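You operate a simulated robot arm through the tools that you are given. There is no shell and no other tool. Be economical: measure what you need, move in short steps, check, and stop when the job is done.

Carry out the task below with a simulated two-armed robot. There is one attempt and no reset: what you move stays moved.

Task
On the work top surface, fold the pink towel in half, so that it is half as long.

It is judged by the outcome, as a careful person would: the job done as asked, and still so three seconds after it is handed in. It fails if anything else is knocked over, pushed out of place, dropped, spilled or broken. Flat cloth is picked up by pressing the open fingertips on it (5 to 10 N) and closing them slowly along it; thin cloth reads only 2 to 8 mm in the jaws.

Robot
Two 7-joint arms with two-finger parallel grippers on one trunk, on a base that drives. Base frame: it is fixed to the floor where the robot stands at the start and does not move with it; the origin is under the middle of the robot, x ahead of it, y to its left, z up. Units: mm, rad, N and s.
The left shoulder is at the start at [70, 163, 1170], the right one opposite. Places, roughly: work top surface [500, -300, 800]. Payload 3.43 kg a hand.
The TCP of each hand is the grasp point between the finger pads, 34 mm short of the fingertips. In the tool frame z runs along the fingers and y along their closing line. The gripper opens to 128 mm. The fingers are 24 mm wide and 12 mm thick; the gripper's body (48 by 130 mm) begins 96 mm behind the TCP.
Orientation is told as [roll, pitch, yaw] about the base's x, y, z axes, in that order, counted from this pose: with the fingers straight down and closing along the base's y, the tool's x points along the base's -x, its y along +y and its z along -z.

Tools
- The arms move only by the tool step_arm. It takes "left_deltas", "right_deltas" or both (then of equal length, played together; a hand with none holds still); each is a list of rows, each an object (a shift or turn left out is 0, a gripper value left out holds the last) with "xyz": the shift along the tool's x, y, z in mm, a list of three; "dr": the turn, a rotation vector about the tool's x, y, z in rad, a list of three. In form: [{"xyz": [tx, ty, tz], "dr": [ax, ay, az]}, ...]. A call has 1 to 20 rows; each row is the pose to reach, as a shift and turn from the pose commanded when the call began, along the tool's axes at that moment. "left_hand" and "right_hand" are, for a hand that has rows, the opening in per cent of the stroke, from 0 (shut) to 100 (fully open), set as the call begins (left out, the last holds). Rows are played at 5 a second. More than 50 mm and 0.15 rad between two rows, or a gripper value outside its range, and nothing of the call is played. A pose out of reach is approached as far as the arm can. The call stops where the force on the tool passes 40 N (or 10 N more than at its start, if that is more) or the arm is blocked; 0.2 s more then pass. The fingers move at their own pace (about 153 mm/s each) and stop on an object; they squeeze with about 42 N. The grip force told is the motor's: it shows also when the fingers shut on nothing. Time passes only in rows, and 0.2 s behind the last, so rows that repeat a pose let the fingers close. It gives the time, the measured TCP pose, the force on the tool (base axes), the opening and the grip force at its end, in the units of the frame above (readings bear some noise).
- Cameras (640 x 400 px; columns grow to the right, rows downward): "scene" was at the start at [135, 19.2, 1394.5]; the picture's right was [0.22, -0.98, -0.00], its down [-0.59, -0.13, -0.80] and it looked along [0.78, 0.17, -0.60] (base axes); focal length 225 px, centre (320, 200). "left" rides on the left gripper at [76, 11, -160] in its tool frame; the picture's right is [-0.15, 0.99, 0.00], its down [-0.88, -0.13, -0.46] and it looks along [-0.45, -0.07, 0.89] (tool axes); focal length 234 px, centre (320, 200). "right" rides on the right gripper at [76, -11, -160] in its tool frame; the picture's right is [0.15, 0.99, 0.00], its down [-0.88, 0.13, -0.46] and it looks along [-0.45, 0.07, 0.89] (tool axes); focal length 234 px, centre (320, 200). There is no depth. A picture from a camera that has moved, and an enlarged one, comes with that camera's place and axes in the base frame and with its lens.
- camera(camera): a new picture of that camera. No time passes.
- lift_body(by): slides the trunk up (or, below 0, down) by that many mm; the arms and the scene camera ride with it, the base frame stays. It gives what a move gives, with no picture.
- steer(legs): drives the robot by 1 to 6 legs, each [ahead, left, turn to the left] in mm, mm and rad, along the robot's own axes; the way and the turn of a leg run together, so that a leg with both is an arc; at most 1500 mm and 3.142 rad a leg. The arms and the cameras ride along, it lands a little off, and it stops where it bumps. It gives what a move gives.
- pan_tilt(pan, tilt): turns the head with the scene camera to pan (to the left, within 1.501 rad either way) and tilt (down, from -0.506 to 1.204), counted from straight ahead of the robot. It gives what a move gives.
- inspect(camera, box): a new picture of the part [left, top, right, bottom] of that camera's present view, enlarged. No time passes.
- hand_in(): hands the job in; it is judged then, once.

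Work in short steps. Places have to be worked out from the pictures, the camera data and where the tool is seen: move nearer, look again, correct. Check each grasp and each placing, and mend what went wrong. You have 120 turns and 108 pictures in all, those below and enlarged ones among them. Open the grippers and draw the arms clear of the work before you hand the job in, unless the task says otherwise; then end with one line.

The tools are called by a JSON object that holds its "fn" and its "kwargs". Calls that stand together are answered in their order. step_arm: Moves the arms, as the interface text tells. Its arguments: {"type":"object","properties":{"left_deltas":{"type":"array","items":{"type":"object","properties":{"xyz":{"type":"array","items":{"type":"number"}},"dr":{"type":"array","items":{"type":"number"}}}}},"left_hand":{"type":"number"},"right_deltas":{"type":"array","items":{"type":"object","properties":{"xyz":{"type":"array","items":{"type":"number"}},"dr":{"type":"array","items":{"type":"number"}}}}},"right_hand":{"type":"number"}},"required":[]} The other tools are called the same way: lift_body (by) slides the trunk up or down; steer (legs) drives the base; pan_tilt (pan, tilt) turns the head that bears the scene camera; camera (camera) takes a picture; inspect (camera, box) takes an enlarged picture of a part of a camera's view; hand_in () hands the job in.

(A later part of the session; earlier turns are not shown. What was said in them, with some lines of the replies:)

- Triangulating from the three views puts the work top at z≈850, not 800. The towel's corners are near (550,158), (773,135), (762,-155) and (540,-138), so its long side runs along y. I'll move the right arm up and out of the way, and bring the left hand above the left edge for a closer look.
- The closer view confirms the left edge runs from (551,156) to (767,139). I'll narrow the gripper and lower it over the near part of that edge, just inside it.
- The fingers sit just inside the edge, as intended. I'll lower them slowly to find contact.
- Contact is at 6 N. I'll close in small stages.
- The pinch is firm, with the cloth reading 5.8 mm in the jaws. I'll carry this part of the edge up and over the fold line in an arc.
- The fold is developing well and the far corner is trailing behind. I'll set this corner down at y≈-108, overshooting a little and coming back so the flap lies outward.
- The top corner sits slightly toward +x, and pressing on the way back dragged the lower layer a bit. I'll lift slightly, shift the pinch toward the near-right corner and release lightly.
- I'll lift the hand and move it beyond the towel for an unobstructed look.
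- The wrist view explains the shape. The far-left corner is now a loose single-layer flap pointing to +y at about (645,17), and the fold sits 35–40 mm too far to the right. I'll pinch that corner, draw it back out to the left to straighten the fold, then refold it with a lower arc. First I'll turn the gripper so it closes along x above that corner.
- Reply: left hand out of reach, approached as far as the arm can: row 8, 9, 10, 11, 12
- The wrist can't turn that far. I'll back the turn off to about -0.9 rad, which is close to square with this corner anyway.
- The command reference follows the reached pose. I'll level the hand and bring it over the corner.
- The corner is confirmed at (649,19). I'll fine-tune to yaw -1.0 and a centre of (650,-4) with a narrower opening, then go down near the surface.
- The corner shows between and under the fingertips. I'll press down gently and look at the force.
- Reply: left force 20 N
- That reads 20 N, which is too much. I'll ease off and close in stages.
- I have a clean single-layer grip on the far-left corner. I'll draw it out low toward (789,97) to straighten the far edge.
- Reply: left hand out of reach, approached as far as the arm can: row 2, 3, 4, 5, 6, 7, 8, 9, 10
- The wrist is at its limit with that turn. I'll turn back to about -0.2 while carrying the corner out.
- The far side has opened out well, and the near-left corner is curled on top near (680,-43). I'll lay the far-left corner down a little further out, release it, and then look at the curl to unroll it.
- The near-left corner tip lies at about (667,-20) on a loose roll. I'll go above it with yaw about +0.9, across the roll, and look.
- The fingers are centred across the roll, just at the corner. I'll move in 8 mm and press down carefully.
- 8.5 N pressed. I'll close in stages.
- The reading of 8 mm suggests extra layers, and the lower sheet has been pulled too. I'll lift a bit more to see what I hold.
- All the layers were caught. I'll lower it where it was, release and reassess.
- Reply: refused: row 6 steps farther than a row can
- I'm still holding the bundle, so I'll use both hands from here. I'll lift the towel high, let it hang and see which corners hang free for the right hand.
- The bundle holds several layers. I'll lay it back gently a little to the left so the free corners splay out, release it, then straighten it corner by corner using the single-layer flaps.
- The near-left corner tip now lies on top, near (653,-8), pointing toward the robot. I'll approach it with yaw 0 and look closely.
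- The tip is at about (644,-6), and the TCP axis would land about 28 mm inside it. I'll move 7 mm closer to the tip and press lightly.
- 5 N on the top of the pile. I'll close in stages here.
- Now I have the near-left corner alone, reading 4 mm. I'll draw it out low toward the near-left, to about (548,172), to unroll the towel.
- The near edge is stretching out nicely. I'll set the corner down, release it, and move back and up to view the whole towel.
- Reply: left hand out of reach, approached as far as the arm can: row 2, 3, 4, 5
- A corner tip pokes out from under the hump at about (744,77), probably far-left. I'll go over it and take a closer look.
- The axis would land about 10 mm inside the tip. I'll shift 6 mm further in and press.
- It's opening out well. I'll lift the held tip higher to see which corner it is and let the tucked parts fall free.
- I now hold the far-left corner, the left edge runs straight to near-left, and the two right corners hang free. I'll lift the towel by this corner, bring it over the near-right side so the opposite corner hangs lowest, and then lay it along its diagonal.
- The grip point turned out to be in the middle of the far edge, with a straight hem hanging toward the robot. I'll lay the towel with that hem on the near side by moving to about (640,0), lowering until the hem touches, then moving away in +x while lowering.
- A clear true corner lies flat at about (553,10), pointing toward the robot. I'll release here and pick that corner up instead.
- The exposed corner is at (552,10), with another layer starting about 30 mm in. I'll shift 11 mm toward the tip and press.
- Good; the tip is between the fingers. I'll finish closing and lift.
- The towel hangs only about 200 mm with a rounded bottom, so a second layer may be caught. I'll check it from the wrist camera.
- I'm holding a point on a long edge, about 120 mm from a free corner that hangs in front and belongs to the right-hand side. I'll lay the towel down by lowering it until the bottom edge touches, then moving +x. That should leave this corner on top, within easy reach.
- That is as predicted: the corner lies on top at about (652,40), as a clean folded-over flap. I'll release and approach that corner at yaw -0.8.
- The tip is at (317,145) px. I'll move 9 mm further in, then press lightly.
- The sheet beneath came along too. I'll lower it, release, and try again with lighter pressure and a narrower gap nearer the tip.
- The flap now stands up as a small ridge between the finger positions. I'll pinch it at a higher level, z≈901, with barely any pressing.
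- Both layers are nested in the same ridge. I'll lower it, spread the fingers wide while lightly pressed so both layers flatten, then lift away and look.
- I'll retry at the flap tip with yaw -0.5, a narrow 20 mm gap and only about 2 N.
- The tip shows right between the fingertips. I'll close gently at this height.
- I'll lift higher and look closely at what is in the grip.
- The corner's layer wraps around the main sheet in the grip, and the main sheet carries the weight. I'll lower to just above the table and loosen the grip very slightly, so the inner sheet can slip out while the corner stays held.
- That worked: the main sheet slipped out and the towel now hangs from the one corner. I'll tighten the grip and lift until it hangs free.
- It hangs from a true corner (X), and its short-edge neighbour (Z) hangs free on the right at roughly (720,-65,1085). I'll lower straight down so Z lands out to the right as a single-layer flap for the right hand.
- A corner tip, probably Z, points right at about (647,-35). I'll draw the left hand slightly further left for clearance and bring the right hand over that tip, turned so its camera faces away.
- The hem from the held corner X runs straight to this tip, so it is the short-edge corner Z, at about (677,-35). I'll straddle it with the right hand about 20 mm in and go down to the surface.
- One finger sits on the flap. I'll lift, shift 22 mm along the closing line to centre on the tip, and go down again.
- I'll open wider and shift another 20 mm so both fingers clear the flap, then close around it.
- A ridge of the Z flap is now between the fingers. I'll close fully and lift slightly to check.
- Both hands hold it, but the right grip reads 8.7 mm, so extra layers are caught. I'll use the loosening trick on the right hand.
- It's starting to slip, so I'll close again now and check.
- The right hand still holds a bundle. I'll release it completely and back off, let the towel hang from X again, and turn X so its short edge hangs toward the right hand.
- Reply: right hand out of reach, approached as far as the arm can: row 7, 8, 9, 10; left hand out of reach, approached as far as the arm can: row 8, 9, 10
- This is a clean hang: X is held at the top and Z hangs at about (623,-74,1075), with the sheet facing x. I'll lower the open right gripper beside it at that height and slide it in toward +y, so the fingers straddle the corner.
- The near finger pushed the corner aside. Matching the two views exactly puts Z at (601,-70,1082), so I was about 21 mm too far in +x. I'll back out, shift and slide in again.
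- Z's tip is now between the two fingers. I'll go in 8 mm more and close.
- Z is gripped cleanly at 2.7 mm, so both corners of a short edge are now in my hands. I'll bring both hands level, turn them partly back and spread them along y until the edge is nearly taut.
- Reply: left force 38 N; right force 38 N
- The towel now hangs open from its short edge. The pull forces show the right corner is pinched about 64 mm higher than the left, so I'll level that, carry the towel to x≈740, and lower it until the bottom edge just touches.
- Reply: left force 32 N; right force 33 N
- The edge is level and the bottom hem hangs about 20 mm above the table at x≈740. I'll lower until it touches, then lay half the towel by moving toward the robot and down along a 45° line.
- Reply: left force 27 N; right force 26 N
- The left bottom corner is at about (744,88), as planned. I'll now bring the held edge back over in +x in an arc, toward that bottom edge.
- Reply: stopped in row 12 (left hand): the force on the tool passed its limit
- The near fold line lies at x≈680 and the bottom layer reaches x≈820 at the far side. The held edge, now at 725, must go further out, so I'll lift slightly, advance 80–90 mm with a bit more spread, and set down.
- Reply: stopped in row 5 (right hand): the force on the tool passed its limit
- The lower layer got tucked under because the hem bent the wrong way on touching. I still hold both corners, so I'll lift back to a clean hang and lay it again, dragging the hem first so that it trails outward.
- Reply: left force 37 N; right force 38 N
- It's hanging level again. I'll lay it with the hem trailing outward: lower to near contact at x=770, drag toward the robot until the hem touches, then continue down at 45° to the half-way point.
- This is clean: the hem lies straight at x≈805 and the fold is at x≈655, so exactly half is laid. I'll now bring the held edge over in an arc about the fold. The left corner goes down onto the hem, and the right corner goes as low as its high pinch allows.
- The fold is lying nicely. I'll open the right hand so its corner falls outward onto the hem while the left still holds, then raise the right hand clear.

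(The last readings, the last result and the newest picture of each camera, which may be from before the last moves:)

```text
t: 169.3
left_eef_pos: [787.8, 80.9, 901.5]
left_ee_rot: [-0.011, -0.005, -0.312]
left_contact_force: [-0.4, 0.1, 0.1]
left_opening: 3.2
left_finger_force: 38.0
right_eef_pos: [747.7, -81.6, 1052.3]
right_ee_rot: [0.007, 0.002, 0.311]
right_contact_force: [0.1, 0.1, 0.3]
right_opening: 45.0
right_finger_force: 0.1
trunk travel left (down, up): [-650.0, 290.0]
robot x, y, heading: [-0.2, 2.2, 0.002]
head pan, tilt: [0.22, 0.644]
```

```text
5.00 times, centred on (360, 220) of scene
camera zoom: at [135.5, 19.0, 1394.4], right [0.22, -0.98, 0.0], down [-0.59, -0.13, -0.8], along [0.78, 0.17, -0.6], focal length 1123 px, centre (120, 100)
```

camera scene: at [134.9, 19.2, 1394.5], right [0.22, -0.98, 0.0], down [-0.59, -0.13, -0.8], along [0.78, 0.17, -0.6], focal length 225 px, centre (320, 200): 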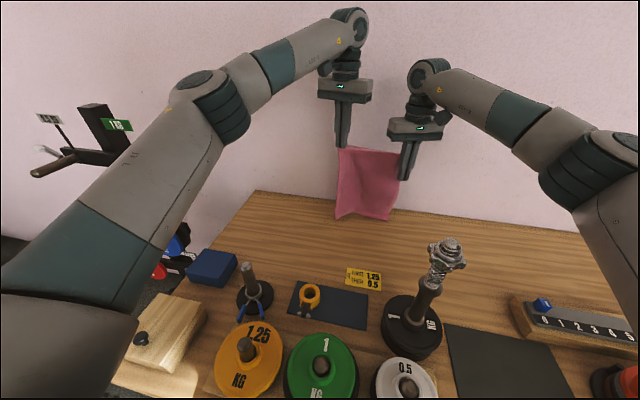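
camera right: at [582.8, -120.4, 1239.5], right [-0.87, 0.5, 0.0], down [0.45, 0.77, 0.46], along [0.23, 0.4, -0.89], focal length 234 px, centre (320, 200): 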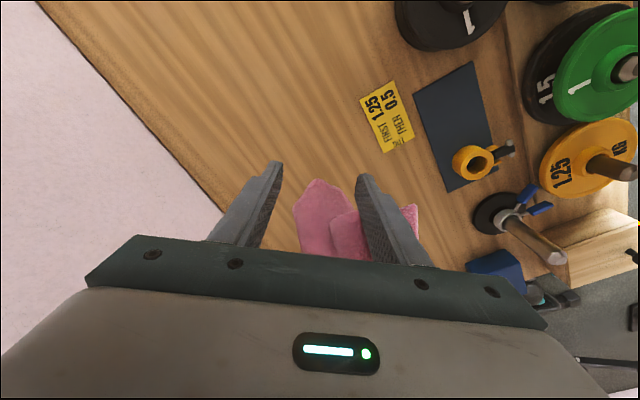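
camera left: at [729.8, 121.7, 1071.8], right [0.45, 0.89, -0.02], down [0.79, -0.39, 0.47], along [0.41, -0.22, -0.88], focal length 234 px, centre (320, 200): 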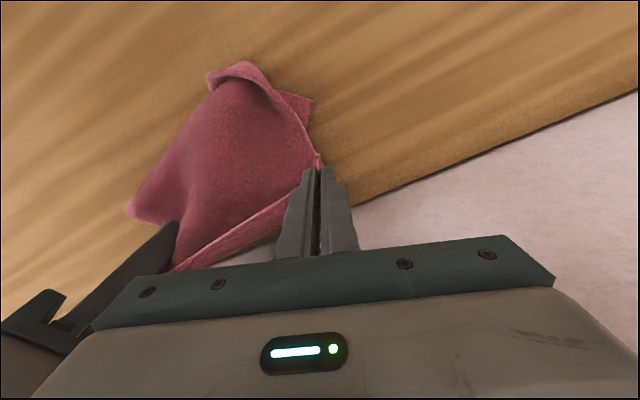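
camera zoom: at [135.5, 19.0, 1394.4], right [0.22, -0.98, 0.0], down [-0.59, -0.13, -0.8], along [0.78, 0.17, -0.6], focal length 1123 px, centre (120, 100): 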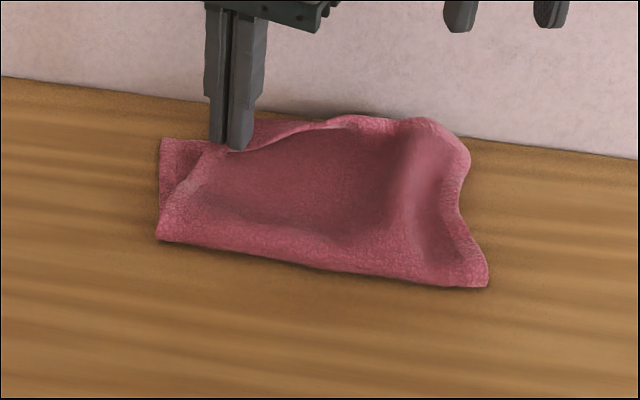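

The towel is folded. I'll shift the left corner about 18 mm outward over the lower corner, release it, and raise the left hand clear.

{"fn": "step_arm", "kwargs": {"left_deltas": [{"xyz": [0, 2, -4]}, {"xyz": [1, 8, -4]}, {"xyz": [2, 14, -4]}, {"xyz": [2.6, 18, -4]}, {"xyz": [2.6, 18, 0]}, {"xyz": [2.6, 18, 0]}]}}

{"fn": "step_arm", "kwargs": {"left_deltas": [{"xyz": [0, 0, 0]}, {"xyz": [0, 0, 0]}, {"xyz": [0, 0, -6]}, {"xyz": [0, 0, -25]}, {"xyz": [0, 0, -60]}, {"xyz": [0, 0, -100]}, {"xyz": [0, 0, -140]}, {"xyz": [0, 20, -170]}, {"xyz": [0, 50, -190]}, {"xyz": [0, 50, -190]}], "left_hand": 14}}

{"fn": "inspect", "kwargs": {"camera": "scene", "box": [300, 180, 420, 260]}}

```text
t: 170.7
left_eef_pos: [791.9, 97.7, 901.1]
left_ee_rot: [-0.012, -0.005, -0.313]
left_contact_force: [0.7, -0.2, 0.6]
left_opening: 3.2
left_finger_force: 37.7
right_eef_pos: [748.4, -83.8, 1052.5]
right_ee_rot: [0.007, 0.001, 0.311]
right_contact_force: [-0.4, 0.8, -0.4]
right_opening: 44.9
right_finger_force: 0.0
trunk travel left (down, up): [-650.0, 290.0]
robot x, y, heading: [-0.5, -2.4, -0.001]
head pan, tilt: [0.22, 0.644]
```

```text
t: 172.9
left_eef_pos: [803.3, 138.3, 1085.1]
left_ee_rot: [-0.012, -0.006, -0.313]
left_contact_force: [0.3, 0.4, 0.0]
left_opening: 18.0
left_finger_force: 0.0
left hand out of reach, approached as far as the arm can: row 9, 10
right_eef_pos: [746.8, -83.7, 1052.3]
right_ee_rot: [0.007, 0.001, 0.311]
right_contact_force: [0.5, -0.8, 0.2]
right_opening: 44.9
right_finger_force: 0.2
trunk travel left (down, up): [-650.0, 290.0]
robot x, y, heading: [2.9, 1.1, -0.0]
head pan, tilt: [0.22, 0.644]
```

```text
5.00 times, centred on (360, 220) of scene
camera zoom: at [135.1, 18.9, 1394.4], right [0.22, -0.98, 0.0], down [-0.59, -0.13, -0.8], along [0.78, 0.17, -0.6], focal length 1123 px, centre (120, 100)
```

zoom: 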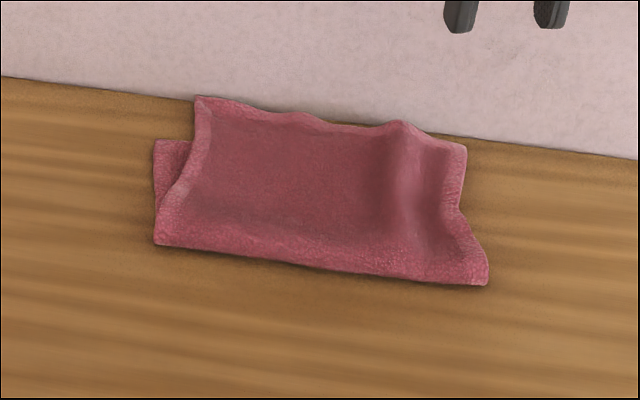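

The towel is folded in half, with the short edges together at the far side. I'll draw both arms clear and take a last overall look.

{"fn": "step_arm", "kwargs": {"right_deltas": [{"xyz": [0, 0, -40]}, {"xyz": [0, 0, -80]}, {"xyz": [15, -40, -110]}, {"xyz": [30, -80, -120]}, {"xyz": [45, -120, -120]}, {"xyz": [60, -160, -120]}, {"xyz": [75, -200, -120]}, {"xyz": [75, -240, -120]}, {"xyz": [75, -240, -120]}], "left_deltas": [{"xyz": [0, 20, 0]}, {"xyz": [0, 50, 0]}, {"xyz": [15, 80, 0]}, {"xyz": [35, 110, 0]}, {"xyz": [60, 130, 0]}, {"xyz": [90, 140, 0]}, {"xyz": [110, 140, 0]}, {"xyz": [110, 140, 0]}, {"xyz": [110, 140, 0]}], "left_hand": 60, "right_hand": 60}}

{"fn": "camera", "kwargs": {"camera": "scene"}}

```text
refused: row 3 steps farther than a row can; nothing moved
```

```text
0 pictures are left
camera scene: at [135.1, 18.9, 1394.4], right [0.22, -0.98, 0.0], down [-0.59, -0.13, -0.8], along [0.78, 0.17, -0.6], focal length 225 px, centre (320, 200)
```

scene: 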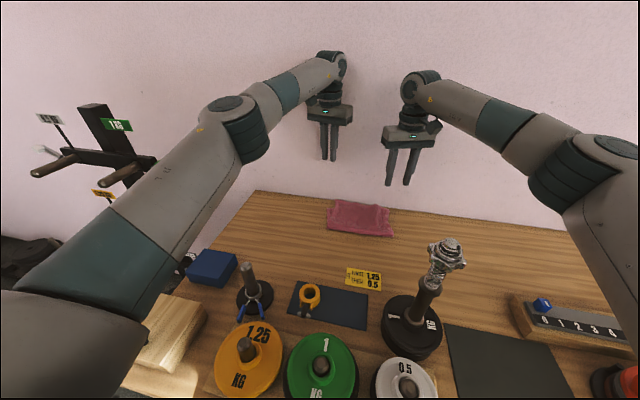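

The overall view shows the folded towel lying on the table and every other object in its place. The retreat was refused because one step was too large, so I'll repeat it with smaller steps.

{"fn": "step_arm", "kwargs": {"right_deltas": [{"xyz": [0, 0, -30]}, {"xyz": [0, 0, -60]}, {"xyz": [0, 0, -90]}, {"xyz": [8, -25, -105]}, {"xyz": [16, -55, -115]}, {"xyz": [24, -85, -120]}, {"xyz": [32, -115, -120]}, {"xyz": [40, -145, -120]}, {"xyz": [48, -175, -120]}, {"xyz": [48, -200, -120]}, {"xyz": [48, -200, -120]}], "left_deltas": [{"xyz": [0, 15, 0]}, {"xyz": [0, 35, 0]}, {"xyz": [10, 55, 0]}, {"xyz": [20, 75, 0]}, {"xyz": [35, 95, 0]}, {"xyz": [50, 110, 0]}, {"xyz": [70, 125, 0]}, {"xyz": [90, 135, 0]}, {"xyz": [100, 140, 0]}, {"xyz": [100, 140, 0]}, {"xyz": [100, 140, 0]}], "left_hand": 60, "right_hand": 60}}

```text
t: 175.3
left_eef_pos: [750.7, 303.7, 1081.9]
left_ee_rot: [-0.012, -0.006, -0.31]
left_contact_force: [-0.7, -0.3, -0.2]
left_opening: 76.9
left_finger_force: 0.1
left hand out of reach, approached as far as the arm can: row 1, 2, 3, 4, 5, 6
right_eef_pos: [758.4, -272.5, 1170.6]
right_ee_rot: [0.008, 0.001, 0.307]
right_contact_force: [0.8, -0.5, 0.2]
right_opening: 76.9
right_finger_force: 0.0
right hand out of reach, approached as far as the arm can: row 10, 11
trunk travel left (down, up): [-650.0, 290.0]
robot x, y, heading: [0.1, -0.8, 0.003]
head pan, tilt: [0.22, 0.644]
```

Both arms are clear with the grippers open and empty, so I'm handing in.

{"fn": "hand_in", "kwargs": {}}

```text
The job is handed in.
```

The pink towel is folded in half along its length and lies on the work top, with nothing else moved. It sits toward the back edge, the top layer overhangs the lower one by roughly 25 mm at the far-left corner, and a few small wrinkles remain in the top layer.
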